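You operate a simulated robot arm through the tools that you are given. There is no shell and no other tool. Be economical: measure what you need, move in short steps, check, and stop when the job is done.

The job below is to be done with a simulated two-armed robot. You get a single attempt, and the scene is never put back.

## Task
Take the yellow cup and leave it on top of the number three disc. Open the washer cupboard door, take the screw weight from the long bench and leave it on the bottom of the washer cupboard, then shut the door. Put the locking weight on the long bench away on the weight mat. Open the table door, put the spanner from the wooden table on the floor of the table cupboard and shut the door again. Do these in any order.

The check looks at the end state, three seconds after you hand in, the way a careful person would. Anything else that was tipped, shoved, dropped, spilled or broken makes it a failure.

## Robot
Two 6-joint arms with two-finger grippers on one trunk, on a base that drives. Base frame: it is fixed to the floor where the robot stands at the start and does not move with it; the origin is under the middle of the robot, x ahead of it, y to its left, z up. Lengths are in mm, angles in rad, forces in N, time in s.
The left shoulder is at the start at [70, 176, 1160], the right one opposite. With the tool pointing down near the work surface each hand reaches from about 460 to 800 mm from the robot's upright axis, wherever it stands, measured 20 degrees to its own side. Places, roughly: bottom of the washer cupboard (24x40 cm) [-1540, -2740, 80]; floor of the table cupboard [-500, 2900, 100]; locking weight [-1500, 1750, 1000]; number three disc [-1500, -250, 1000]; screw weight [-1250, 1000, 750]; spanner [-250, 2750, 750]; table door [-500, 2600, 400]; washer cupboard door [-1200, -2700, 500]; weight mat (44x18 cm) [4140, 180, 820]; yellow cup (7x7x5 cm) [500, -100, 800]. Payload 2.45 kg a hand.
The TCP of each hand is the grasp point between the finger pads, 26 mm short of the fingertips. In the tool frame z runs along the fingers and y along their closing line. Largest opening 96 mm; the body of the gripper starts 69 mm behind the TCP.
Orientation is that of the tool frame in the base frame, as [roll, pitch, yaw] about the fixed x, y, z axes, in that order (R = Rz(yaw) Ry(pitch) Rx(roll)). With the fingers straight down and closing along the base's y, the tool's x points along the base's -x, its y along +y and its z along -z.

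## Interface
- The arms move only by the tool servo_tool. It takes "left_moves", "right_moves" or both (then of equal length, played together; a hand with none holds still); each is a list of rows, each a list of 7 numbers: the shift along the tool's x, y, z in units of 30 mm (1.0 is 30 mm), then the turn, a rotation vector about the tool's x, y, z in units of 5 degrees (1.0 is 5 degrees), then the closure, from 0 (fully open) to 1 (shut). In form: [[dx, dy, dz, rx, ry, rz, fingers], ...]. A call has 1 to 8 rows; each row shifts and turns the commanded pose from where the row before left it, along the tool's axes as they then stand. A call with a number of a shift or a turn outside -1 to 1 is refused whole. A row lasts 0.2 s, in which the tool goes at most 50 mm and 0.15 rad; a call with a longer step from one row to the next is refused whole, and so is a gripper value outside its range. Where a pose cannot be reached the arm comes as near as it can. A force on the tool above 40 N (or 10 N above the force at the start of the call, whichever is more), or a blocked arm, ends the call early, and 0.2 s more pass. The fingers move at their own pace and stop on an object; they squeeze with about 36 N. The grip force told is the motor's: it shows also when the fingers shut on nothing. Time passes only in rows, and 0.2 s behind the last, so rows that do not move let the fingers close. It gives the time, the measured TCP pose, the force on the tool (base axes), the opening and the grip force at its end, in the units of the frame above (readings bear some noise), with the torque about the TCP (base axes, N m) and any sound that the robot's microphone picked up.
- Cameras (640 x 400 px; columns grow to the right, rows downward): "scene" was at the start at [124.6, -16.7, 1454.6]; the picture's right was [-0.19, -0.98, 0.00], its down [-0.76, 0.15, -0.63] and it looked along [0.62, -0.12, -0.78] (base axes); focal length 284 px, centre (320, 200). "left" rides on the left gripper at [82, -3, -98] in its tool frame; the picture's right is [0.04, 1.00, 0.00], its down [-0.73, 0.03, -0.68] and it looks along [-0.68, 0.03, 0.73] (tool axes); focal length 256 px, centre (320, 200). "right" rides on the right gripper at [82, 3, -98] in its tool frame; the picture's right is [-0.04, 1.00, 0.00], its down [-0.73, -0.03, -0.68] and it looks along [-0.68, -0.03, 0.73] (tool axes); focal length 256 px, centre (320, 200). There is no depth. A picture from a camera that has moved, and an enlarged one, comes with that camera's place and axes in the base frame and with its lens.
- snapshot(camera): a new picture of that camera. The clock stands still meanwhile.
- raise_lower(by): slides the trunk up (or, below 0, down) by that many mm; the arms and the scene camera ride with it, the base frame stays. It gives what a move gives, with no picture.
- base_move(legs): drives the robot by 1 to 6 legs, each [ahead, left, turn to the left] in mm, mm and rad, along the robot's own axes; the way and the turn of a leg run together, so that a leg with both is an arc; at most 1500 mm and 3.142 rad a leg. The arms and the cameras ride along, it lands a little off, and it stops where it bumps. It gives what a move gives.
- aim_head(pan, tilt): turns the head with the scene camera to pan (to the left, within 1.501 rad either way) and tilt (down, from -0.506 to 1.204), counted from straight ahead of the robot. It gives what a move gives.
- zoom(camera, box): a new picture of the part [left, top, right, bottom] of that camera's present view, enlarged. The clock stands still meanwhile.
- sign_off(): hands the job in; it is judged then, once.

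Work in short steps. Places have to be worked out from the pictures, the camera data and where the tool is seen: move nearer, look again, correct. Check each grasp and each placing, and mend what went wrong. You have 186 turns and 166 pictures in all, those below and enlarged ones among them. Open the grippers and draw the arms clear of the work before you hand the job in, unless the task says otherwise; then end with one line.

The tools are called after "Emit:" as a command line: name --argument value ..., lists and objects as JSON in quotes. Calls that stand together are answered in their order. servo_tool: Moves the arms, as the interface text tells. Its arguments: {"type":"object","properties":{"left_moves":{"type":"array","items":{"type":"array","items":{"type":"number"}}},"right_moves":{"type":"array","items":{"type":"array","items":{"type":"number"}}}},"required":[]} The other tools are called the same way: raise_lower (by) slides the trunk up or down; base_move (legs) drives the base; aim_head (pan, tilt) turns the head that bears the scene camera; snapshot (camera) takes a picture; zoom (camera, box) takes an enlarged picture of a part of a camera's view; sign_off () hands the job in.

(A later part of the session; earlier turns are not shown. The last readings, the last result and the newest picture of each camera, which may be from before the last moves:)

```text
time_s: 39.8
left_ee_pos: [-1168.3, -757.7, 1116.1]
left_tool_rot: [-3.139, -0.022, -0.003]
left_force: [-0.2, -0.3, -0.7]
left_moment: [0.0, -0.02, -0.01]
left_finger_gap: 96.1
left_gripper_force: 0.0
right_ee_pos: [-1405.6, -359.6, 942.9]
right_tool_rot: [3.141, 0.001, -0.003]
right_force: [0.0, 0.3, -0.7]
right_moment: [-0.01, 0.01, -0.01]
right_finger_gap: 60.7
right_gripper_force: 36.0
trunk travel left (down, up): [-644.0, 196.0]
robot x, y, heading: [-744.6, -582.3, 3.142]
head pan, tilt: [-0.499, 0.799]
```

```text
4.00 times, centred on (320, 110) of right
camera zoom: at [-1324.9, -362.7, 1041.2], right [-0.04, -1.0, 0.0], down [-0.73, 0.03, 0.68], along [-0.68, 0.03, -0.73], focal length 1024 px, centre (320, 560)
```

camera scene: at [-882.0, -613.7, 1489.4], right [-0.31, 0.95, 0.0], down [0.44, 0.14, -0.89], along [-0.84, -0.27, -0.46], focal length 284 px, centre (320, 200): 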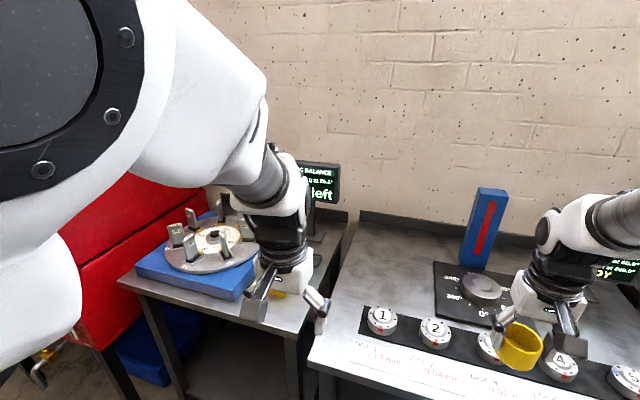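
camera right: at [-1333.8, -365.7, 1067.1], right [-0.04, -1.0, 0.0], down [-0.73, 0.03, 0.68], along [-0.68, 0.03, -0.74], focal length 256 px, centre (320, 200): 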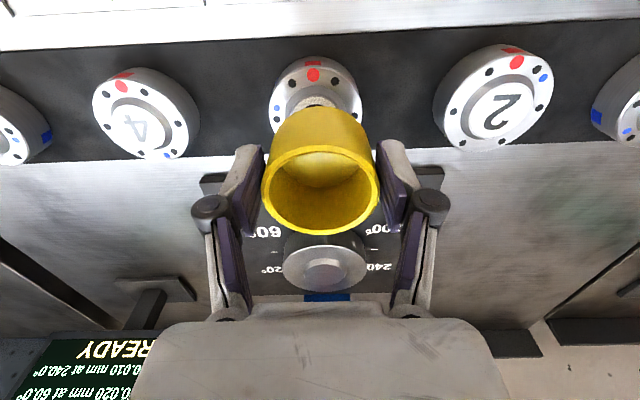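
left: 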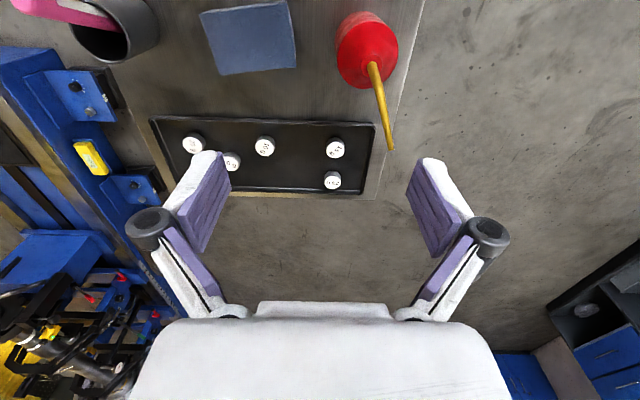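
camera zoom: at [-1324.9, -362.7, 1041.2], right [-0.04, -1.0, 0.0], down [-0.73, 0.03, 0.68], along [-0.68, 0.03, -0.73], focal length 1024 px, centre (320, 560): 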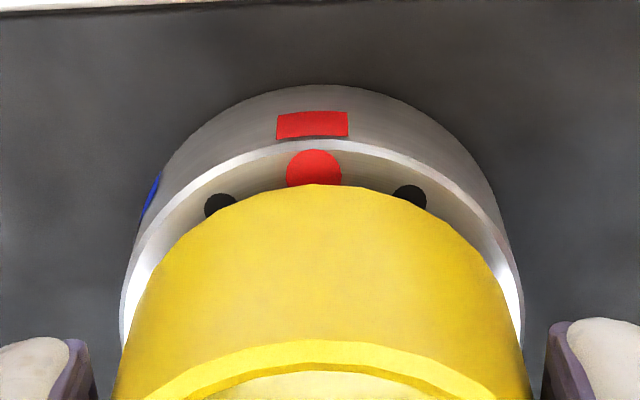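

Centred sideways, and fore-aft looks right. I continue down in 3 mm steps until it touches.

Emit:
servo_tool --right_moves '[[0, 0, 0.1, 0, 0, 0, 1], [0, 0, 0, 0, 0, 0, 1]]'

Emit:
servo_tool --right_moves '[[0, 0, 0.1, 0, 0, 0, 1], [0, 0, 0, 0, 0, 0, 1]]'

Emit:
zoom --camera "scene" --box '[450, 280, 530, 350]'

Emit:
zoom --camera "right" --box '[260, 60, 380, 160]'

```text
time_s: 40.4
left_ee_pos: [-1165.5, -756.5, 1117.2]
left_tool_rot: [-3.138, -0.021, -0.004]
left_force: [0.0, -0.1, 0.0]
left_moment: [0.01, 0.0, 0.0]
left_finger_gap: 96.0
left_gripper_force: 0.1
right_ee_pos: [-1405.5, -359.9, 940.2]
right_tool_rot: [-3.141, 0.004, -0.002]
right_force: [-1.1, 2.1, 10.0]
right_moment: [0.17, 0.11, -0.04]
right_finger_gap: 60.8
right_gripper_force: 35.8
trunk travel left (down, up): [-644.0, 196.0]
robot x, y, heading: [-750.5, -579.0, 3.138]
head pan, tilt: [-0.499, 0.799]
```

```text
time_s: 41.0
left_ee_pos: [-1164.9, -758.5, 1117.7]
left_tool_rot: [-3.138, -0.021, -0.003]
left_force: [0.7, 0.7, -0.7]
left_moment: [0.03, -0.01, 0.0]
left_finger_gap: 96.0
left_gripper_force: 0.1
right_ee_pos: [-1405.1, -360.6, 939.8]
right_tool_rot: [3.141, 0.003, -0.005]
right_force: [-5.3, 4.4, 25.3]
right_moment: [0.12, 0.39, -0.06]
right_finger_gap: 61.2
right_gripper_force: 35.9
trunk travel left (down, up): [-644.0, 196.0]
robot x, y, heading: [-741.7, -586.7, 3.137]
head pan, tilt: [-0.499, 0.799]
```

```text
5.71 times, centred on (490, 315) of scene
camera zoom: at [-880.6, -611.8, 1485.6], right [-0.28, 0.96, 0.0], down [0.48, 0.14, -0.87], along [-0.83, -0.24, -0.5], focal length 1621 px, centre (-651, -457)
```

zoom: 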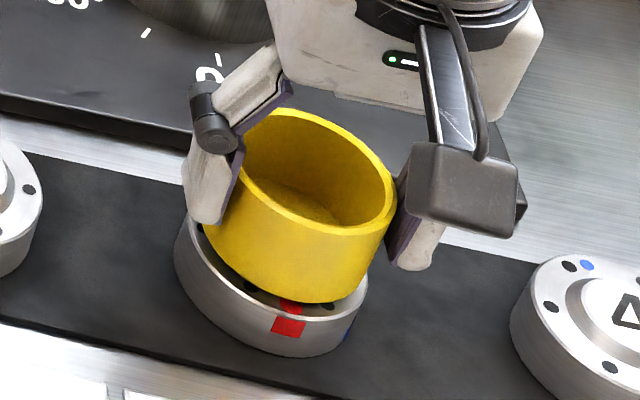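

```text
4.00 times, centred on (320, 110) of right
camera zoom: at [-1323.3, -363.7, 1037.7], right [-0.04, -1.0, 0.0], down [-0.73, 0.03, 0.68], along [-0.68, 0.03, -0.73], focal length 1024 px, centre (320, 560)
```

zoom: 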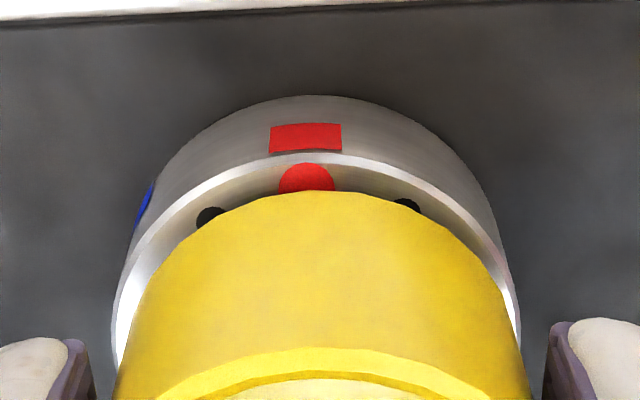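

Contact at z≈940 and the cup is centred on disc 3. I relieve the press slightly and open.

Emit:
servo_tool --right_moves '[[0, 0, -0.13, 0, 0, 0, 1], [0, 0, 0, 0, 0, 0, 1], [0, 0, 0, 0, 0, 0, 0.5], [0, 0, 0, 0, 0, 0, 0], [0, 0, 0, 0, 0, 0, 0]]'

Emit:
snapshot --camera "right"

Emit:
zoom --camera "scene" --box '[450, 280, 530, 350]'

```text
time_s: 42.2
left_ee_pos: [-1166.6, -757.3, 1116.5]
left_tool_rot: [-3.138, -0.024, -0.004]
left_force: [-0.2, 0.3, 0.3]
left_moment: [0.01, 0.0, 0.04]
left_finger_gap: 96.0
left_gripper_force: 0.0
right_ee_pos: [-1403.9, -360.2, 940.5]
right_tool_rot: [3.142, 0.0, -0.005]
right_force: [0.0, 0.3, -0.3]
right_moment: [-0.01, -0.03, -0.01]
right_finger_gap: 96.0
right_gripper_force: 0.1
trunk travel left (down, up): [-644.0, 196.0]
robot x, y, heading: [-745.7, -585.1, 3.14]
head pan, tilt: [-0.499, 0.799]
```

```text
127 pictures are left
camera right: at [-1324.6, -363.4, 1039.5], right [-0.04, -1.0, 0.0], down [-0.73, 0.03, 0.68], along [-0.68, 0.03, -0.73], focal length 256 px, centre (320, 200)
```

right: 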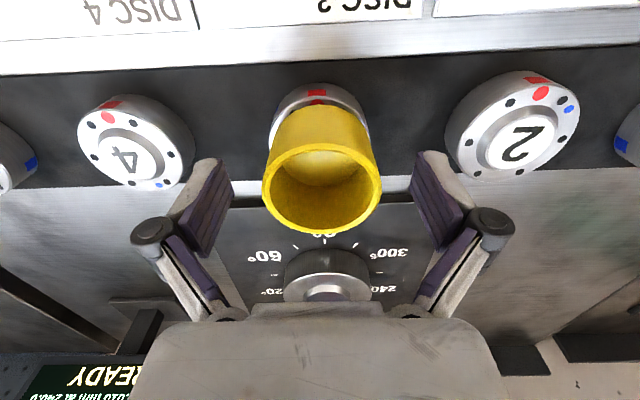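

```text
5.71 times, centred on (490, 315) of scene
camera zoom: at [-883.1, -611.4, 1484.5], right [-0.28, 0.96, 0.0], down [0.49, 0.14, -0.86], along [-0.83, -0.24, -0.51], focal length 1621 px, centre (-651, -457)
```

zoom: 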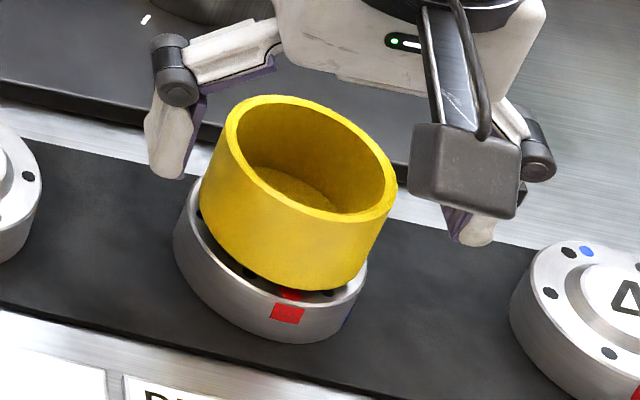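

The cup stands on disc 3. I lift the hand straight up and back away, then drive to the long bench (toward +y).

Emit:
servo_tool --right_moves '[[0, 0, -1, 0, 0, 0, 0], [0, 0, -1, 0, 0, 0, 0], [0, 0, -1, 0, 0, 0, 0], [0, 0, -1, 0, 0, 0, 0], [0.9, 0, -1, 0, 0, 0, 0], [1, 0, -0.8, 0, 0, 0, 0], [1, 0, 0, 0, 0, 0, 0], [1, 0, 0, 0, 0, 0, 0]]'

Emit:
base_move --legs '[[-250, 0, 0], [0, -1300, 0], [0, -500, 0]]'

Emit:
snapshot --camera "scene"

```text
time_s: 44.0
left_ee_pos: [-1165.1, -758.3, 1116.7]
left_tool_rot: [-3.139, -0.023, -0.005]
left_force: [0.0, -0.8, -0.5]
left_moment: [-0.03, 0.05, 0.01]
left_finger_gap: 95.8
left_gripper_force: 0.2
right_ee_pos: [-1285.7, -362.6, 1113.1]
right_tool_rot: [-3.141, 0.002, -0.003]
right_force: [-0.6, 1.0, -0.1]
right_moment: [0.0, -0.03, -0.03]
right_finger_gap: 96.3
right_gripper_force: 0.0
trunk travel left (down, up): [-644.0, 196.0]
robot x, y, heading: [-748.5, -586.2, 3.142]
head pan, tilt: [-0.499, 0.799]
```

```text
time_s: 54.5
left_ee_pos: [-900.2, 1048.6, 1118.8]
left_tool_rot: [-3.139, -0.022, -0.022]
left_force: [0.8, -0.5, 0.0]
left_moment: [0.0, 0.01, -0.01]
left_finger_gap: 96.1
left_gripper_force: 0.1
right_ee_pos: [-1012.7, 1443.9, 1112.4]
right_tool_rot: [3.142, 0.001, -0.022]
right_force: [-0.1, -0.6, -0.4]
right_moment: [-0.03, -0.01, -0.02]
right_finger_gap: 96.1
right_gripper_force: 0.1
trunk travel left (down, up): [-644.0, 196.0]
robot x, y, heading: [-475.5, 1214.7, 3.117]
head pan, tilt: [-0.499, 0.799]
```

```text
125 pictures are left
camera scene: at [-608.1, 1189.7, 1469.1], right [-0.28, 0.96, 0.0], down [0.63, 0.18, -0.76], along [-0.73, -0.21, -0.65], focal length 284 px, centre (320, 200)
```

scene: 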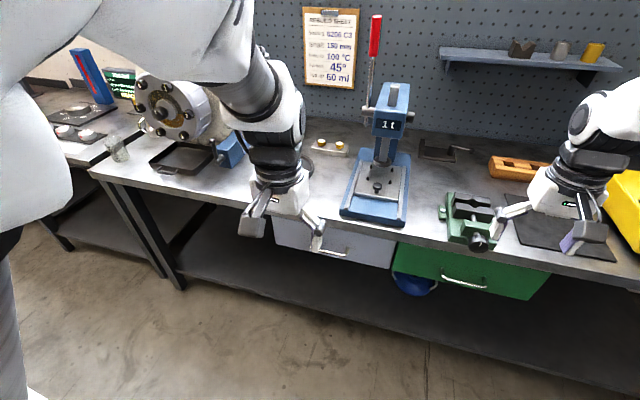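

I zoom on the bench to find the screw weight and the locking weight.

Emit:
zoom --camera "scene" --box '[280, 90, 480, 215]'

Emit:
zoom --camera "scene" --box '[430, 20, 640, 265]'

Emit:
snapshot --camera "left"

Emit:
snapshot --camera "right"

```text
3.20 times, centred on (380, 152) of scene
camera zoom: at [-608.1, 1189.7, 1469.1], right [-0.28, 0.96, 0.0], down [0.63, 0.18, -0.76], along [-0.73, -0.21, -0.65], focal length 908 px, centre (128, 352)
```

zoom: 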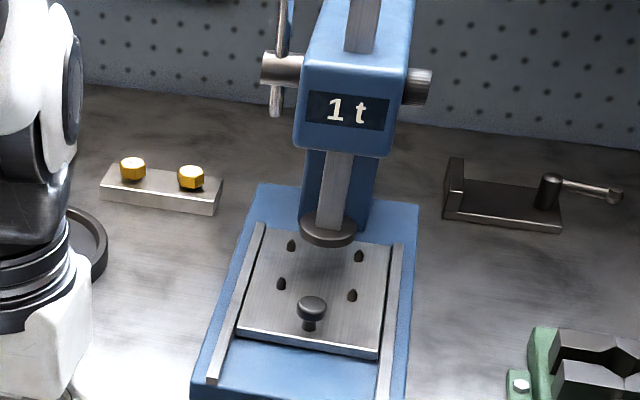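

```text
1.63 times, centred on (535, 142) of scene
camera zoom: at [-608.1, 1189.7, 1469.1], right [-0.28, 0.96, 0.0], down [0.63, 0.18, -0.76], along [-0.73, -0.21, -0.65], focal length 463 px, centre (-31, 294)
```

zoom: 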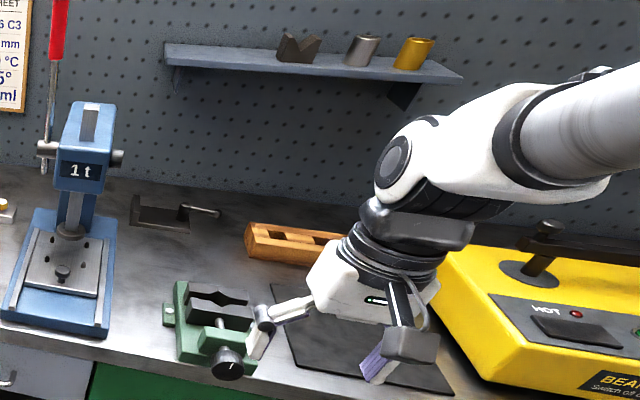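

```text
122 pictures are left
camera left: at [-820.0, 1049.1, 1217.8], right [0.02, -1.0, 0.0], down [-0.75, -0.01, 0.66], along [-0.66, -0.01, -0.75], focal length 256 px, centre (320, 200)
```

left: 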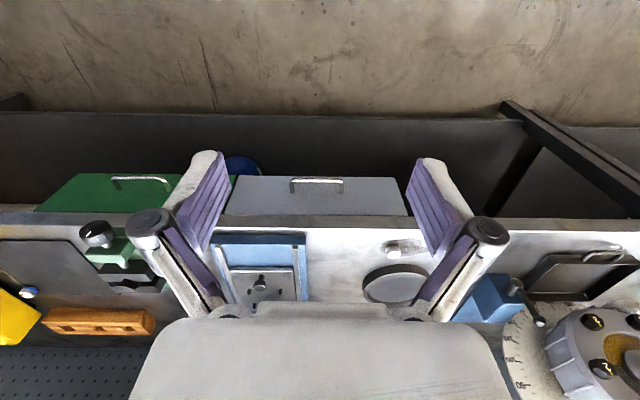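

```text
121 pictures are left
camera right: at [-932.4, 1440.0, 1210.6], right [-0.06, -1.0, 0.0], down [-0.73, 0.05, 0.68], along [-0.68, 0.04, -0.73], focal length 256 px, centre (320, 200)
```

right: 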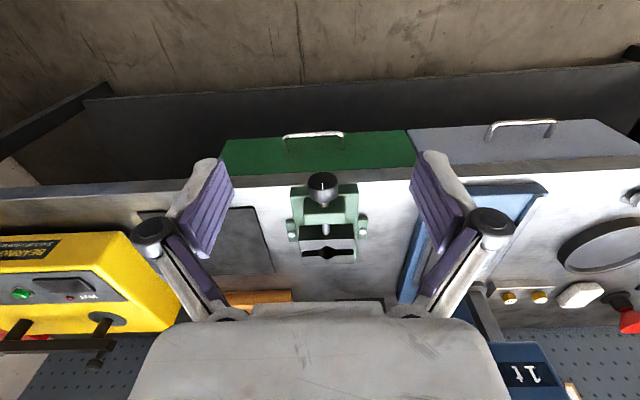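

A small silver item lies at the bench front near y≈1000; I zoom on it from the left hand, and check the right side hidden by the arm.

Emit:
zoom --camera "left" --box '[340, 200, 500, 320]'

Emit:
zoom --camera "right" --box '[480, 160, 640, 320]'

Emit:
base_move --legs '[[0, -600, 0]]'

Emit:
snapshot --camera "scene"

Emit:
snapshot --camera "left"

```text
3.33 times, centred on (420, 260) of left
camera zoom: at [-820.0, 1049.1, 1217.8], right [0.02, -1.0, 0.0], down [-0.75, -0.01, 0.66], along [-0.66, -0.01, -0.75], focal length 853 px, centre (-13, 0)
```

zoom: 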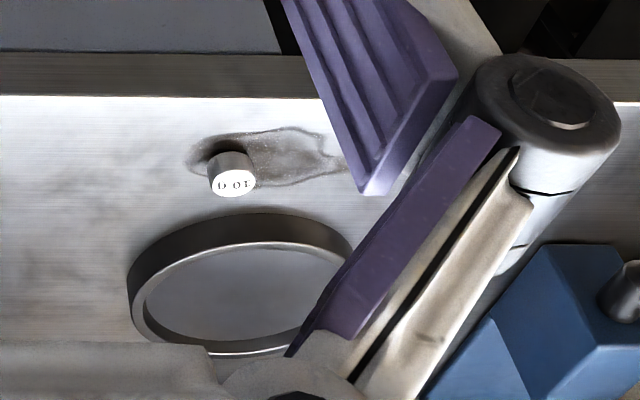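

```text
2.50 times, centred on (560, 240) of right
camera zoom: at [-932.4, 1440.0, 1210.6], right [-0.06, -1.0, 0.0], down [-0.73, 0.05, 0.68], along [-0.68, 0.04, -0.73], focal length 640 px, centre (-280, 100)
```

zoom: 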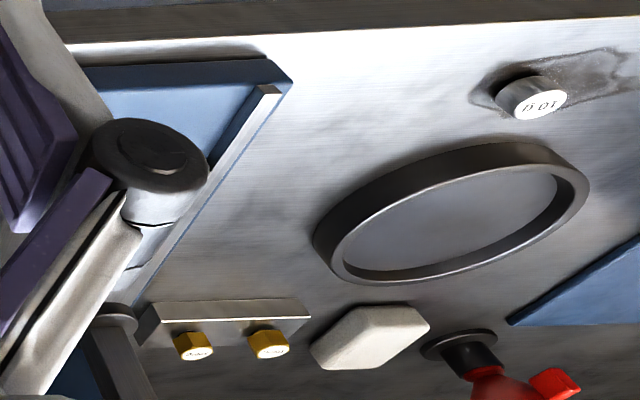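

```text
time_s: 57.8
left_ee_pos: [-886.6, 1643.6, 1116.5]
left_tool_rot: [-3.14, -0.025, -0.027]
left_force: [-0.3, 0.1, -0.6]
left_moment: [0.0, 0.0, 0.02]
left_finger_gap: 95.8
left_gripper_force: 0.1
right_ee_pos: [-996.8, 2040.3, 1111.3]
right_tool_rot: [-3.141, 0.0, -0.027]
right_force: [-0.6, -0.8, -0.3]
right_moment: [-0.01, 0.02, 0.0]
right_finger_gap: 96.0
right_gripper_force: 0.0
trunk travel left (down, up): [-644.0, 196.0]
robot x, y, heading: [-461.1, 1805.0, 3.111]
head pan, tilt: [-0.499, 0.799]
```

```text
118 pictures are left
camera scene: at [-593.7, 1784.6, 1468.7], right [-0.25, 0.97, 0.0], down [0.63, 0.17, -0.76], along [-0.73, -0.19, -0.65], focal length 284 px, centre (320, 200)
```

scene: 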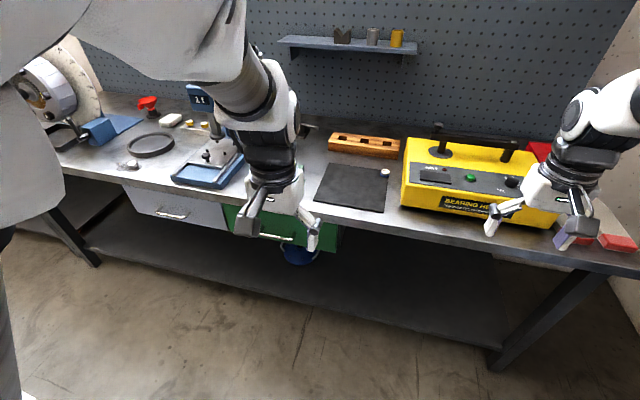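

```text
117 pictures are left
camera left: at [-806.4, 1643.8, 1216.8], right [0.01, -1.0, 0.0], down [-0.75, -0.01, 0.66], along [-0.66, -0.01, -0.75], focal length 256 px, centre (320, 200)
```

left: 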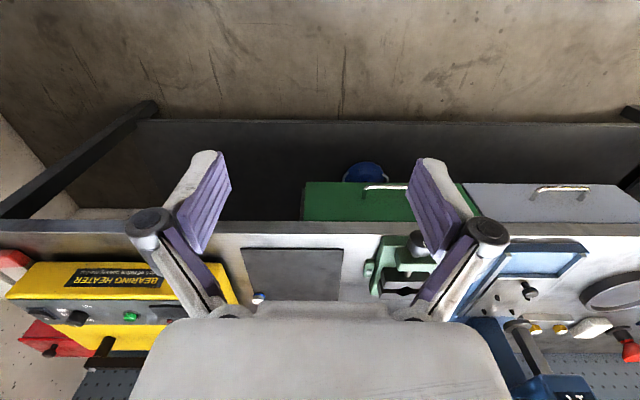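

A small cylinder sits at the far edge of the black mat. I zoom on it.

Emit:
zoom --camera "scene" --box '[350, 145, 430, 195]'

Emit:
zoom --camera "left" --box '[230, 270, 290, 310]'

Emit:
zoom --camera "scene" --box '[100, 80, 260, 190]'

```text
8.00 times, centred on (390, 170) of scene
camera zoom: at [-593.7, 1784.6, 1468.7], right [-0.25, 0.97, 0.0], down [0.63, 0.17, -0.76], along [-0.73, -0.19, -0.65], focal length 2269 px, centre (-240, 440)
```

zoom: 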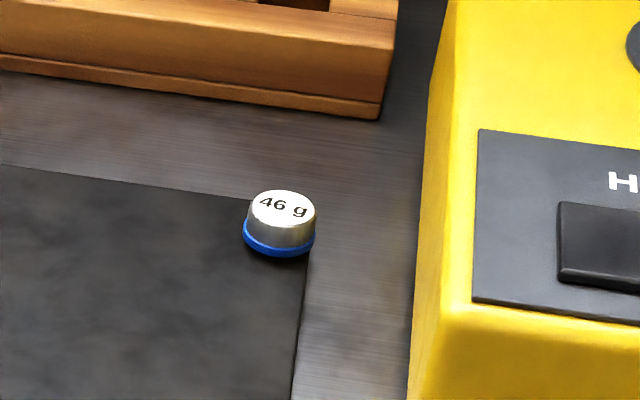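

```text
10.00 times, centred on (260, 290) of left
camera zoom: at [-806.4, 1643.8, 1216.8], right [0.01, -1.0, 0.0], down [-0.75, -0.01, 0.66], along [-0.66, -0.01, -0.75], focal length 2560 px, centre (920, -700)
```

zoom: 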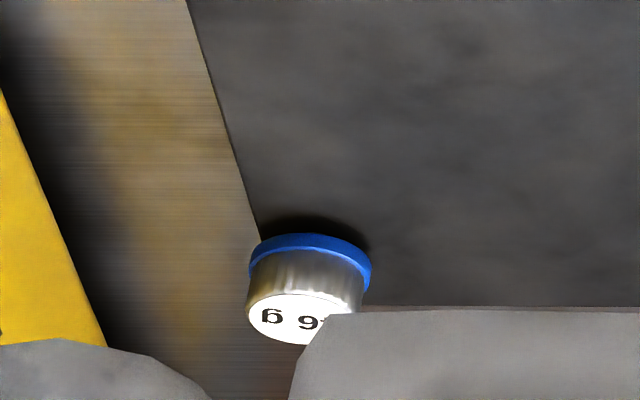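

```text
3.64 times, centred on (180, 135) of scene
camera zoom: at [-593.7, 1784.6, 1468.7], right [-0.25, 0.97, 0.0], down [0.63, 0.17, -0.76], along [-0.73, -0.19, -0.65], focal length 1031 px, centre (829, 436)
```

zoom: 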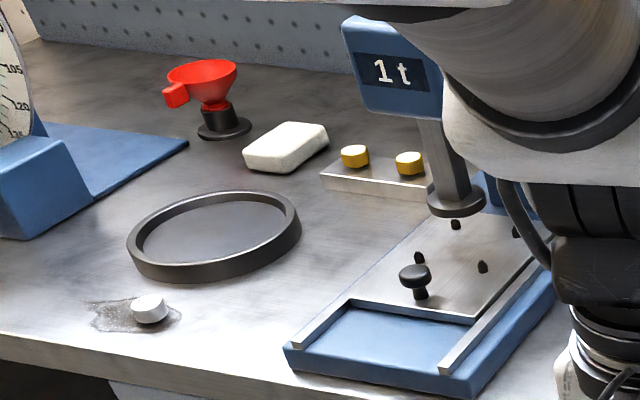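

The locking weight (46 g, blue base) is at about (-1470, 1800, 870), close to the heater; the screw weight is near (-1290, 870). I drive so the locking weight is in the right hand's reach.

Emit:
base_move --legs '[[0, 235, 0.03], [320, 0, 0]]'

Emit:
snapshot --camera "right"

Emit:
snapshot --camera "scene"

```text
time_s: 61.3
left_ee_pos: [-1199.0, 1396.0, 1115.6]
left_tool_rot: [-3.141, -0.028, 0.0]
left_force: [-0.9, -0.2, -1.4]
left_moment: [-0.01, 0.0, -0.02]
left_finger_gap: 96.0
left_gripper_force: 0.0
right_ee_pos: [-1322.3, 1789.6, 1113.1]
right_tool_rot: [-3.141, -0.001, 0.001]
right_force: [0.1, -0.4, 0.6]
right_moment: [-0.02, -0.04, -0.01]
right_finger_gap: 95.7
right_gripper_force: 0.0
trunk travel left (down, up): [-644.0, 196.0]
robot x, y, heading: [-778.0, 1571.4, -3.139]
head pan, tilt: [-0.499, 0.799]
```

```text
113 pictures are left
camera right: at [-1239.8, 1786.5, 1210.8], right [-0.04, -1.0, 0.0], down [-0.73, 0.03, 0.68], along [-0.68, 0.03, -0.73], focal length 256 px, centre (320, 200)
```

right: 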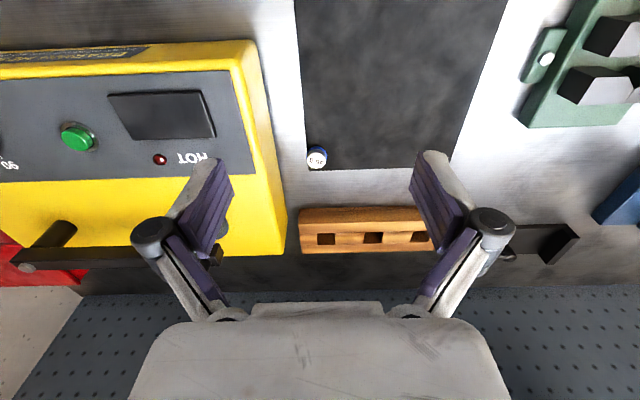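

```text
112 pictures are left
camera scene: at [-910.5, 1546.5, 1468.5], right [-0.27, 0.96, 0.0], down [0.63, 0.17, -0.75], along [-0.73, -0.2, -0.66], focal length 284 px, centre (320, 200)
```

scene: 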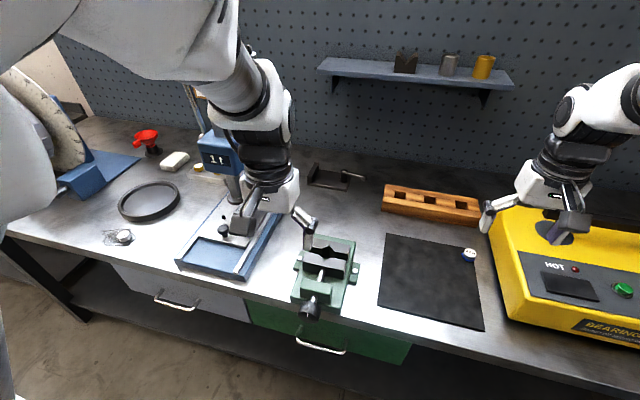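

The weight is near (-1456, 1797); the heater wall is about 60 mm beside it. I turn the right tool 90° so the fingers close along x, half closed, camera pointing away from the heater.

Emit:
servo_tool --right_moves '[[0, 0, 0.2, 0, 0, 1, 0.3], [0, 0, 0.2, 0, 0, 1, 0.35], [0, 0, 0.2, 0, 0, 1, 0.35], [0, 0, 0.2, 0, 0, 1, 0.35], [0, 0, 0.2, 0, 0, 1, 0.35], [0, 0, 0.2, 0, 0, 1, 0.35], [0, 0, 0.2, 0, 0, 1, 0.35], [0, 0, 0.2, 0, 0, 1, 0.35]]'

Emit:
servo_tool --right_moves '[[0, 0, 0.2, 0, 0, 1, 0.35], [0, 0, 0.2, 0, 0, 1, 0.35], [0, 0, 0.2, 0, 0, 1, 0.35], [0, 0, 0.2, 0, 0, 1, 0.35], [0, 0, 0.2, 0, 0, 1, 0.35], [0, 0, 0.2, 0, 0, 1, 0.35], [0, 0, 0.2, 0, 0, 1, 0.35], [0, 0, 0.2, 0, 0, 1, 0.35]]'

Emit:
servo_tool --right_moves '[[0, 0, 0, 0, 0, 1, 0.35], [0, 0, 0, 0, 0, 1, 0.35]]'

Emit:
snapshot --camera "right"

```text
time_s: 63.1
left_ee_pos: [-1200.0, 1396.3, 1114.1]
left_tool_rot: [-3.139, -0.031, -0.001]
left_force: [-0.1, 0.0, -0.9]
left_moment: [0.0, 0.01, 0.02]
left_finger_gap: 95.6
left_gripper_force: 0.0
right_ee_pos: [-1321.6, 1789.6, 1064.4]
right_tool_rot: [-3.141, 0.0, -0.701]
right_force: [0.1, 0.1, -0.2]
right_moment: [-0.02, 0.02, -0.01]
right_finger_gap: 62.3
right_gripper_force: 0.0
trunk travel left (down, up): [-644.0, 196.0]
robot x, y, heading: [-779.7, 1570.1, -3.139]
head pan, tilt: [-0.499, 0.799]
```

```text
time_s: 64.9
left_ee_pos: [-1200.0, 1394.4, 1113.4]
left_tool_rot: [-3.139, -0.03, 0.0]
left_force: [0.4, 0.6, 0.3]
left_moment: [0.0, 0.0, 0.0]
left_finger_gap: 96.0
left_gripper_force: 0.1
right_ee_pos: [-1322.0, 1790.0, 1015.4]
right_tool_rot: [-3.139, 0.0, -1.398]
right_force: [0.2, -0.1, 0.5]
right_moment: [-0.04, 0.0, 0.01]
right_finger_gap: 62.4
right_gripper_force: 0.1
trunk travel left (down, up): [-644.0, 196.0]
robot x, y, heading: [-781.7, 1571.3, -3.138]
head pan, tilt: [-0.499, 0.799]
```

```text
time_s: 65.5
left_ee_pos: [-1199.7, 1395.2, 1113.5]
left_tool_rot: [-3.14, -0.03, 0.0]
left_force: [-0.6, -0.3, -0.4]
left_moment: [0.0, 0.0, -0.01]
left_finger_gap: 96.1
left_gripper_force: 0.0
right_ee_pos: [-1320.6, 1789.3, 1015.4]
right_tool_rot: [-3.141, 0.0, -1.572]
right_force: [0.3, -0.3, 0.6]
right_moment: [-0.03, 0.0, 0.01]
right_finger_gap: 62.4
right_gripper_force: 0.0
trunk travel left (down, up): [-644.0, 196.0]
robot x, y, heading: [-779.6, 1570.0, -3.143]
head pan, tilt: [-0.499, 0.799]
```

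```text
111 pictures are left
camera right: at [-1324.3, 1708.1, 1114.5], right [-1.0, 0.04, 0.0], down [0.03, 0.73, 0.68], along [0.03, 0.68, -0.73], focal length 256 px, centre (320, 200)
```

right: 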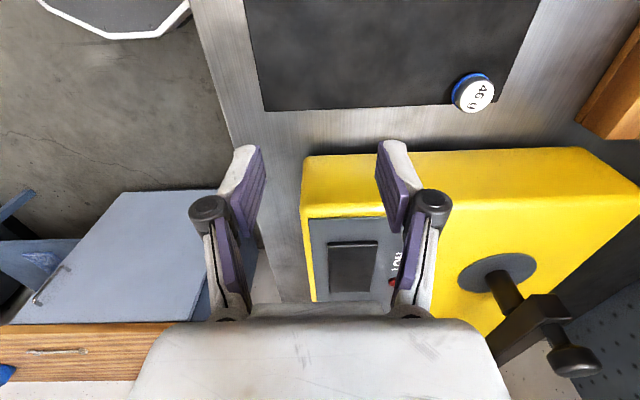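

Weight at (-1458, 1799). I move over it and down to z≈930, then check.

Emit:
servo_tool --right_moves '[[-0.06, 0.92, 0, 0, 0, 0, 0.35], [-0.06, 0.92, 0.2, 0, 0, 0, 0.35], [-0.06, 0.92, 0.6, 0, 0, 0, 0.35], [-0.06, 0.92, 0.9, 0, 0, 0, 0.35], [-0.06, 0.92, 0.9, 0, 0, 0, 0.35], [0, 0, 0.2, 0, 0, 0, 0.35]]'

Emit:
snapshot --camera "right"

Emit:
zoom --camera "scene" --box '[400, 180, 560, 300]'

```text
time_s: 66.9
left_ee_pos: [-1198.1, 1394.7, 1116.9]
left_tool_rot: [-3.137, -0.027, -0.001]
left_force: [1.1, 0.8, 0.4]
left_moment: [0.0, 0.05, 0.02]
left_finger_gap: 96.1
left_gripper_force: 0.1
right_ee_pos: [-1458.7, 1798.1, 933.3]
right_tool_rot: [3.139, -0.001, -1.57]
right_force: [-0.1, 0.8, 0.4]
right_moment: [0.0, 0.03, 0.0]
right_finger_gap: 62.3
right_gripper_force: 0.1
trunk travel left (down, up): [-644.0, 196.0]
robot x, y, heading: [-779.4, 1571.5, -3.144]
head pan, tilt: [-0.499, 0.799]
```

```text
110 pictures are left
camera right: at [-1464.2, 1716.4, 1032.4], right [-1.0, 0.04, 0.0], down [0.03, 0.73, 0.68], along [0.03, 0.68, -0.73], focal length 256 px, centre (320, 200)
```

right: 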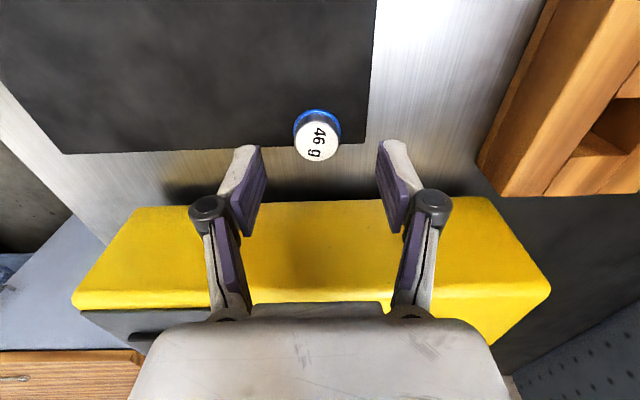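

```text
3.33 times, centred on (480, 240) of scene
camera zoom: at [-899.7, 1607.1, 1461.7], right [0.48, 0.88, 0.0], down [0.63, -0.34, -0.7], along [-0.61, 0.33, -0.72], focal length 945 px, centre (-213, 67)
```

zoom: 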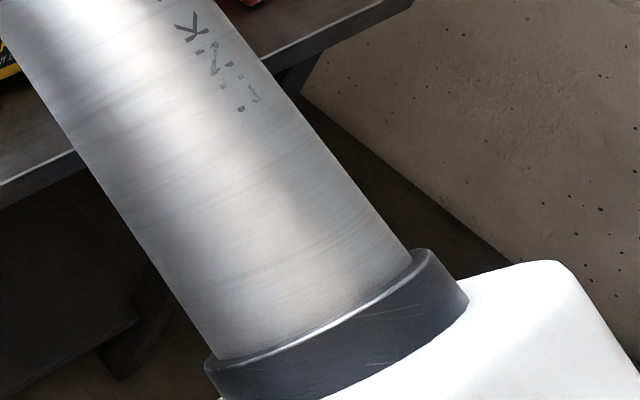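

Well aligned (weight at (-1458, 1799.5)). I descend to z≈894 and close gently.

Emit:
servo_tool --right_moves '[[-0.05, -0.03, 0.6, 0, 0, 0, 0.35], [0, 0, 0.6, 0, 0, 0, 0.35], [0, 0, 0.1, 0, 0, 0, 0.35], [0, 0, 0, 0, 0, 0, 0.35]]'

Emit:
snapshot --camera "right"

Emit:
aim_head --pan -0.3 --tilt 0.8

Emit:
snapshot --camera "scene"

```text
time_s: 67.9
left_ee_pos: [-1197.9, 1396.1, 1114.9]
left_tool_rot: [-3.139, -0.028, 0.002]
left_force: [0.4, 0.3, -1.5]
left_moment: [0.0, 0.01, 0.0]
left_finger_gap: 96.0
left_gripper_force: 0.1
right_ee_pos: [-1458.3, 1799.2, 893.1]
right_tool_rot: [3.141, 0.001, -1.572]
right_force: [0.5, 0.2, 0.9]
right_moment: [0.0, -0.01, 0.02]
right_finger_gap: 62.5
right_gripper_force: 0.0
trunk travel left (down, up): [-644.0, 196.0]
robot x, y, heading: [-778.0, 1568.5, -3.143]
head pan, tilt: [-0.499, 0.799]
```

```text
108 pictures are left
camera right: at [-1463.0, 1718.0, 991.2], right [-1.0, 0.04, 0.0], down [0.03, 0.73, 0.68], along [0.03, 0.68, -0.73], focal length 256 px, centre (320, 200)
```

right: 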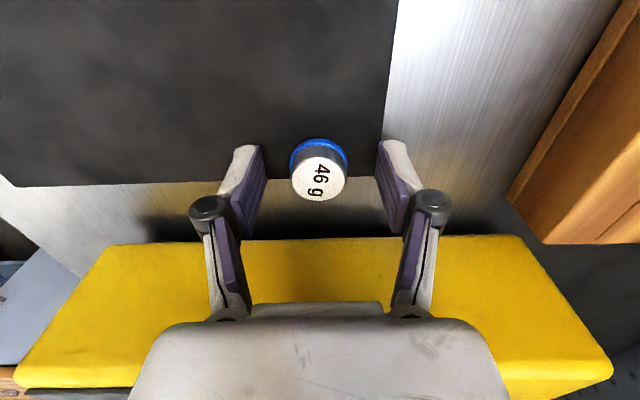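

```text
time_s: 68.6
left_ee_pos: [-1198.5, 1396.0, 1114.9]
left_tool_rot: [-3.14, -0.027, 0.001]
left_force: [-0.3, -0.1, 0.0]
left_moment: [-0.04, 0.0, 0.0]
left_finger_gap: 96.0
left_gripper_force: 0.0
right_ee_pos: [-1458.6, 1798.8, 892.8]
right_tool_rot: [-3.142, 0.0, -1.571]
right_force: [0.4, 0.1, 0.2]
right_moment: [0.0, 0.01, 0.04]
right_finger_gap: 62.2
right_gripper_force: 0.1
trunk travel left (down, up): [-644.0, 196.0]
robot x, y, heading: [-777.2, 1571.1, -3.143]
head pan, tilt: [-0.3, 0.799]
```

```text
107 pictures are left
camera scene: at [-907.1, 1592.7, 1461.6], right [0.3, 0.96, 0.0], down [0.68, -0.21, -0.7], along [-0.67, 0.21, -0.72], focal length 284 px, centre (320, 200)
```

scene: 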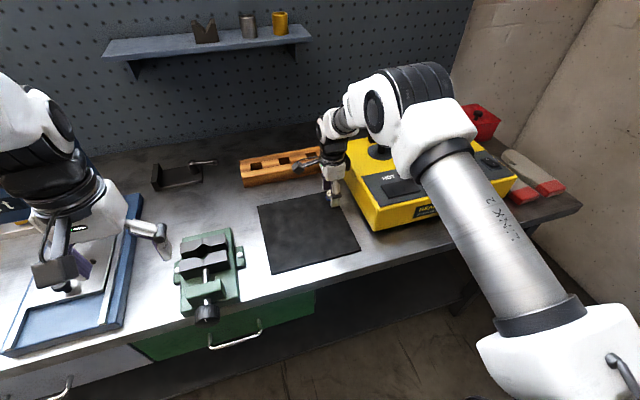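

Fingers straddle the weight and the head works again. I close and lift a little.

Emit:
servo_tool --right_moves '[[0, 0, 0, 0, 0, 0, 0.6], [0, 0, 0, 0, 0, 0, 1], [0, 0, 0, 0, 0, 0, 1], [0, 0, 0, 0, 0, 0, 1], [0, 0, -0.5, 0, 0, 0, 1], [0, 0, -0.5, 0, 0, 0, 1]]'

Emit:
zoom --camera "right" --box '[220, 100, 420, 225]'

```text
time_s: 70.0
left_ee_pos: [-1198.9, 1395.4, 1116.1]
left_tool_rot: [-3.138, -0.028, -0.001]
left_force: [0.6, -0.2, -0.2]
left_moment: [0.01, 0.02, 0.01]
left_finger_gap: 96.2
left_gripper_force: 0.0
right_ee_pos: [-1459.0, 1800.7, 922.4]
right_tool_rot: [-3.141, -0.001, -1.572]
right_force: [-0.4, -0.5, 0.3]
right_moment: [0.01, -0.01, 0.02]
right_finger_gap: 27.7
right_gripper_force: 36.0
trunk travel left (down, up): [-644.0, 196.0]
robot x, y, heading: [-780.0, 1567.0, -3.142]
head pan, tilt: [-0.3, 0.799]
```

```text
3.20 times, centred on (320, 162) of right
camera zoom: at [-1462.0, 1717.9, 1022.3], right [-1.0, 0.04, 0.0], down [0.03, 0.73, 0.68], along [0.03, 0.68, -0.73], focal length 819 px, centre (320, 320)
```

zoom: 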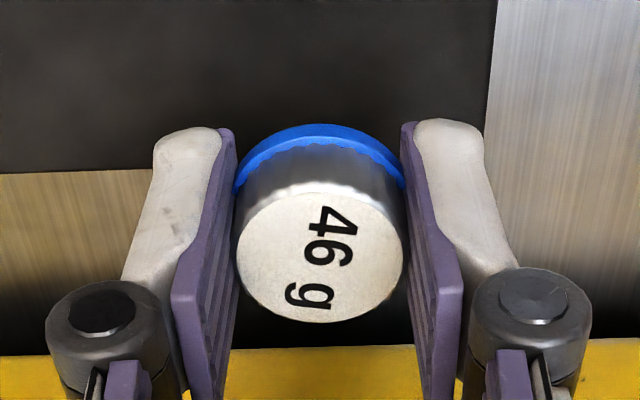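

The locking weight is held (27.7 mm, 36 N). I lift and retract the right hand.

Emit:
servo_tool --right_moves '[[0, 0, -1, 0, 0, 0, 1], [0, 0, -1, 0, 0, 0, 1], [0, 0, -1, 0, 0, 0, 1], [0, 0, -1, 0, 0, 0, 1], [0, 0, -1, 0, 0, 0, 1], [0, -1, -1, 0, 0, 0, 1], [0, -1, -0.7, 0, 0, 0, 1], [0, -1, 0, 0, 0, 0, 1]]'

Emit:
base_move --legs '[[-140, 0, 0], [0, 470, 0], [280, 0, 0]]'

Emit:
aim_head --pan 0.2 --tilt 0.8

Emit:
snapshot --camera "left"

Emit:
snapshot --camera "scene"

```text
time_s: 71.8
left_ee_pos: [-1197.4, 1394.8, 1116.2]
left_tool_rot: [-3.141, -0.024, 0.002]
left_force: [1.1, -0.4, 0.6]
left_moment: [0.0, 0.04, -0.02]
left_finger_gap: 96.0
left_gripper_force: 0.0
right_ee_pos: [-1366.2, 1802.6, 1123.4]
right_tool_rot: [-3.141, 0.001, -1.571]
right_force: [0.3, -0.6, -1.1]
right_moment: [0.05, 0.02, -0.01]
right_finger_gap: 28.0
right_gripper_force: 36.0
trunk travel left (down, up): [-644.0, 196.0]
robot x, y, heading: [-781.6, 1572.1, -3.148]
head pan, tilt: [-0.3, 0.799]
```

```text
time_s: 77.1
left_ee_pos: [-1327.5, 907.2, 1115.2]
left_tool_rot: [-3.139, -0.026, 0.009]
left_force: [0.0, 0.5, -0.2]
left_moment: [-0.02, 0.0, 0.03]
left_finger_gap: 96.1
left_gripper_force: 0.1
right_ee_pos: [-1498.5, 1311.5, 1124.6]
right_tool_rot: [-3.141, -0.001, -1.56]
right_force: [0.1, 0.4, 0.2]
right_moment: [0.01, 0.03, 0.0]
right_finger_gap: 27.9
right_gripper_force: 35.4
trunk travel left (down, up): [-644.0, 196.0]
robot x, y, heading: [-912.4, 1090.4, -3.131]
head pan, tilt: [-0.3, 0.799]
```

```text
time_s: 78.0
left_ee_pos: [-1327.6, 907.0, 1115.7]
left_tool_rot: [-3.14, -0.029, 0.007]
left_force: [0.7, -0.5, 0.7]
left_moment: [0.0, 0.04, -0.01]
left_finger_gap: 96.2
left_gripper_force: 0.0
right_ee_pos: [-1499.3, 1312.4, 1123.7]
right_tool_rot: [-3.14, -0.001, -1.56]
right_force: [-0.7, 0.5, -0.2]
right_moment: [0.01, -0.01, -0.02]
right_finger_gap: 27.8
right_gripper_force: 35.9
trunk travel left (down, up): [-644.0, 196.0]
robot x, y, heading: [-914.0, 1086.5, -3.13]
head pan, tilt: [0.201, 0.799]
```

```text
105 pictures are left
camera left: at [-1248.7, 910.7, 1216.0], right [0.05, -1.0, 0.0], down [-0.75, -0.04, 0.66], along [-0.66, -0.03, -0.75], focal length 256 px, centre (320, 200)
```

left: 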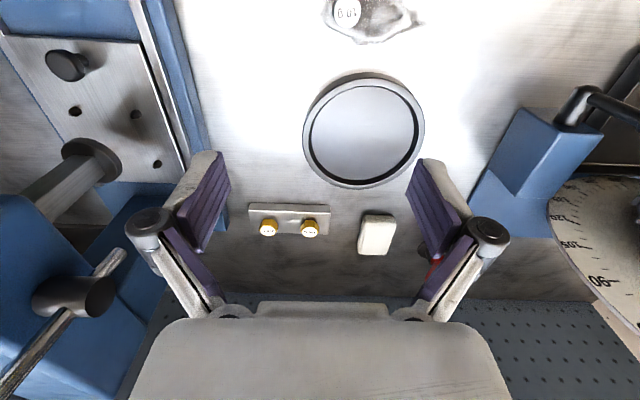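

```text
104 pictures are left
camera scene: at [-1039.4, 1067.3, 1461.6], right [-0.21, 0.98, 0.0], down [0.7, 0.15, -0.7], along [-0.68, -0.15, -0.72], focal length 284 px, centre (320, 200)
```

scene: 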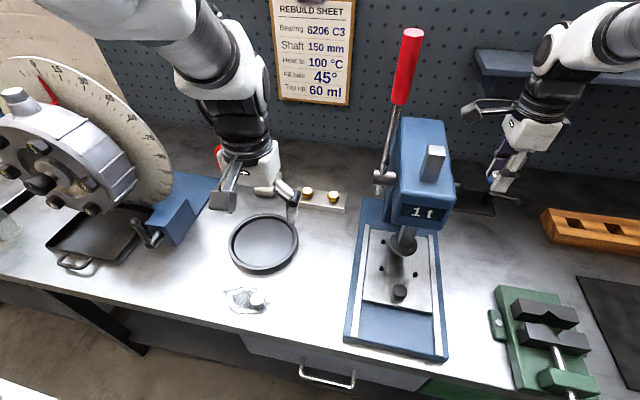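

I drove too far ahead (my arithmetic), but nothing was touched. I back straight out by 260 mm.

Emit:
base_move --legs '[[-260, 0, -0.01]]'

Emit:
snapshot --camera "left"

Emit:
snapshot --camera "scene"

```text
time_s: 79.9
left_ee_pos: [-1062.7, 913.5, 1114.2]
left_tool_rot: [-3.139, -0.028, 0.002]
left_force: [0.8, 0.4, 0.5]
left_moment: [0.03, 0.0, 0.03]
left_finger_gap: 96.0
left_gripper_force: 0.0
right_ee_pos: [-1230.9, 1318.6, 1122.8]
right_tool_rot: [3.141, -0.001, -1.57]
right_force: [0.2, -0.2, -0.3]
right_moment: [0.05, 0.04, 0.01]
right_finger_gap: 27.9
right_gripper_force: 35.7
trunk travel left (down, up): [-644.0, 196.0]
robot x, y, heading: [-638.3, 1085.6, -3.14]
head pan, tilt: [0.201, 0.799]
```

```text
103 pictures are left
camera left: at [-982.8, 915.2, 1215.5], right [0.04, -1.0, 0.0], down [-0.75, -0.03, 0.66], along [-0.66, -0.03, -0.75], focal length 256 px, centre (320, 200)
```

left: 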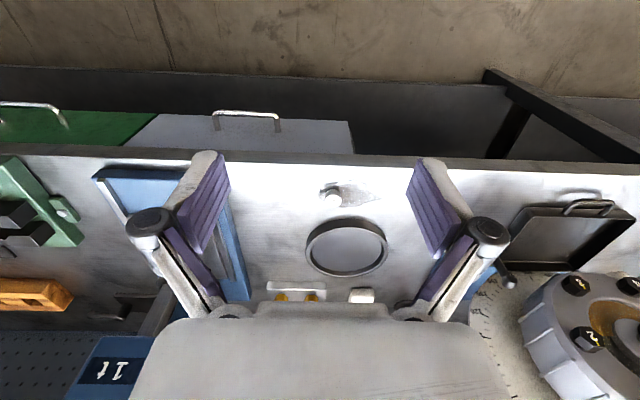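

```text
102 pictures are left
camera scene: at [-772.4, 1069.9, 1461.5], right [-0.2, 0.98, 0.0], down [0.7, 0.14, -0.7], along [-0.68, -0.14, -0.72], focal length 284 px, centre (320, 200)
```

scene: 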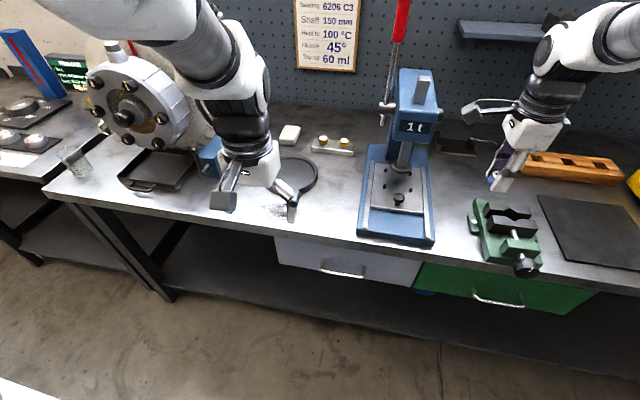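

The screw weight is near (-1268, 885). I bring the left hand over it, fingers half closed.

Emit:
servo_tool --left_moves '[[-1, 0.14, 0.2, 0, 0, 0, 0.2], [-1, 0.14, 0.6, 0, 0, 0, 0.35], [-1, 0.14, 0.8, 0, 0, 0, 0.35], [-1, 0.14, 0.8, 0, 0, 0, 0.35], [-1, 0.14, 0.8, 0, 0, 0, 0.35], [-1, 0.14, 0.8, 0, 0, 0, 0.35], [-0.9, 0.14, 0.8, 0, 0, 0, 0.35]]'

Emit:
snapshot --camera "left"

Emit:
zoom --camera "scene" --box '[220, 140, 340, 250]'

```text
time_s: 81.5
left_ee_pos: [-1269.8, 879.9, 963.8]
left_tool_rot: [-3.139, -0.029, 0.002]
left_force: [0.2, -0.2, 0.7]
left_moment: [0.01, 0.04, -0.01]
left_finger_gap: 62.5
left_gripper_force: 0.0
right_ee_pos: [-1231.6, 1317.8, 1122.0]
right_tool_rot: [-3.138, -0.001, -1.57]
right_force: [0.2, -0.1, -0.5]
right_moment: [0.03, 0.03, 0.01]
right_finger_gap: 27.7
right_gripper_force: 36.5
trunk travel left (down, up): [-644.0, 196.0]
robot x, y, heading: [-640.2, 1085.9, -3.139]
head pan, tilt: [0.201, 0.799]
```

```text
101 pictures are left
camera left: at [-1190.5, 882.9, 1064.3], right [0.04, -1.0, 0.0], down [-0.75, -0.03, 0.66], along [-0.66, -0.03, -0.75], focal length 256 px, centre (320, 200)
```

left: 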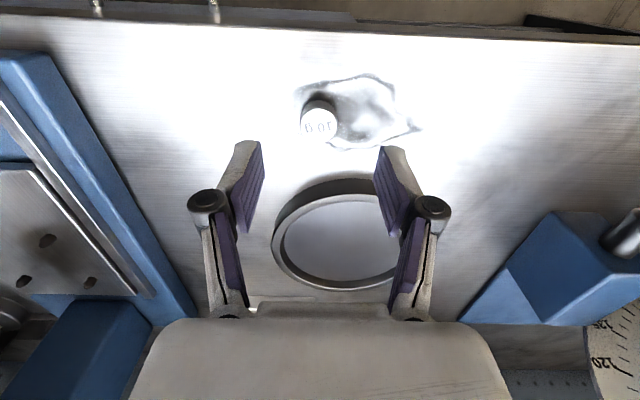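

```text
3.64 times, centred on (280, 195) of scene
camera zoom: at [-773.9, 1069.2, 1461.4], right [-0.2, 0.98, 0.0], down [0.7, 0.14, -0.7], along [-0.68, -0.14, -0.72], focal length 1031 px, centre (466, 218)
```

zoom: 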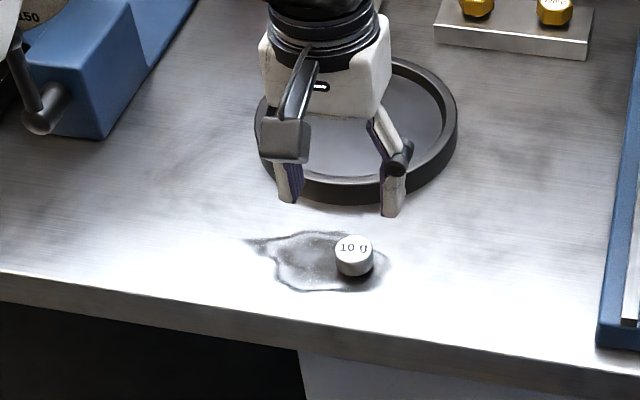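

Both cameras put it at (-1273, 880). I descend to z≈893 and check.

Emit:
servo_tool --left_moves '[[-0.1, 0, 0.8, 0, 0, 0, 0.35], [0, 0, 0.8, 0, 0, 0, 0.35], [0, 0, 0.55, 0, 0, 0, 0.35], [0, 0, 0.2, 0, 0, 0, 0.35], [0, 0, 0, 0, 0, 0, 0.35]]'

Emit:
snapshot --camera "left"

```text
time_s: 82.7
left_ee_pos: [-1266.2, 882.6, 894.3]
left_tool_rot: [-3.14, -0.029, -0.001]
left_force: [1.2, 0.0, -0.5]
left_moment: [0.04, 0.01, 0.05]
left_finger_gap: 62.0
left_gripper_force: 0.1
right_ee_pos: [-1230.3, 1318.2, 1123.4]
right_tool_rot: [-3.141, 0.0, -1.568]
right_force: [0.1, 0.4, -0.6]
right_moment: [0.0, 0.01, 0.0]
right_finger_gap: 28.2
right_gripper_force: 36.2
trunk travel left (down, up): [-644.0, 196.0]
robot x, y, heading: [-639.6, 1085.4, -3.134]
head pan, tilt: [0.201, 0.799]
```

```text
99 pictures are left
camera left: at [-1186.0, 886.0, 995.0], right [0.04, -1.0, 0.0], down [-0.75, -0.03, 0.66], along [-0.66, -0.03, -0.75], focal length 256 px, centre (320, 200)
```

left: 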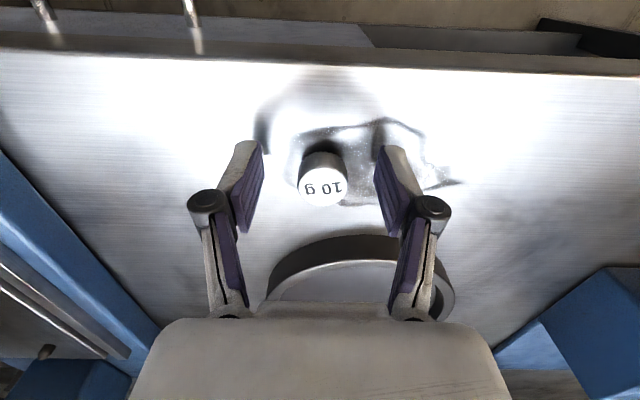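

Weight centre is about 6 mm further forward. I correct and close, then lift.

Emit:
servo_tool --left_moves '[[-0.2, 0.06, 0.05, 0, 0, 0, 0.35], [0, 0, 0, 0, 0, 0, 0.6], [0, 0, 0, 0, 0, 0, 1], [0, 0, 0, 0, 0, 0, 1], [0, 0, 0, 0, 0, 0, 1], [0, 0, -0.5, 0, 0, 0, 1], [0, 0, -0.7, 0, 0, 0, 1]]'

Emit:
zoom --camera "left" --box '[220, 100, 420, 225]'

```text
time_s: 84.3
left_ee_pos: [-1272.3, 883.1, 927.3]
left_tool_rot: [-3.14, -0.028, 0.001]
left_force: [0.3, 0.2, -1.4]
left_moment: [0.0, 0.02, 0.01]
left_finger_gap: 27.5
left_gripper_force: 35.9
right_ee_pos: [-1228.5, 1318.5, 1125.3]
right_tool_rot: [-3.141, 0.0, -1.571]
right_force: [0.4, 0.6, 0.5]
right_moment: [0.0, 0.02, -0.02]
right_finger_gap: 27.9
right_gripper_force: 35.9
trunk travel left (down, up): [-644.0, 196.0]
robot x, y, heading: [-641.8, 1086.8, -3.14]
head pan, tilt: [0.201, 0.799]
```

```text
3.20 times, centred on (320, 162) of left
camera zoom: at [-1192.7, 885.5, 1028.1], right [0.04, -1.0, 0.0], down [-0.75, -0.03, 0.66], along [-0.66, -0.03, -0.75], focal length 819 px, centre (320, 320)
```

zoom: 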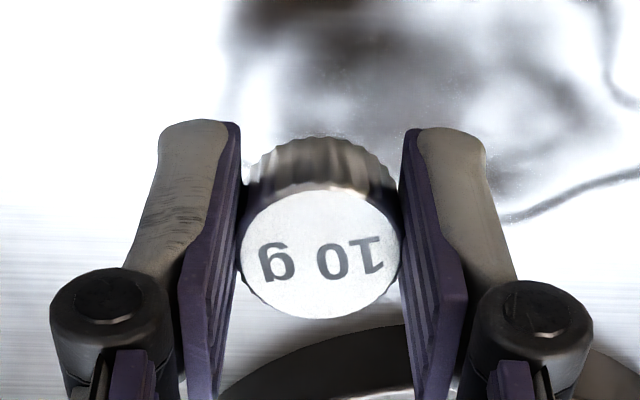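

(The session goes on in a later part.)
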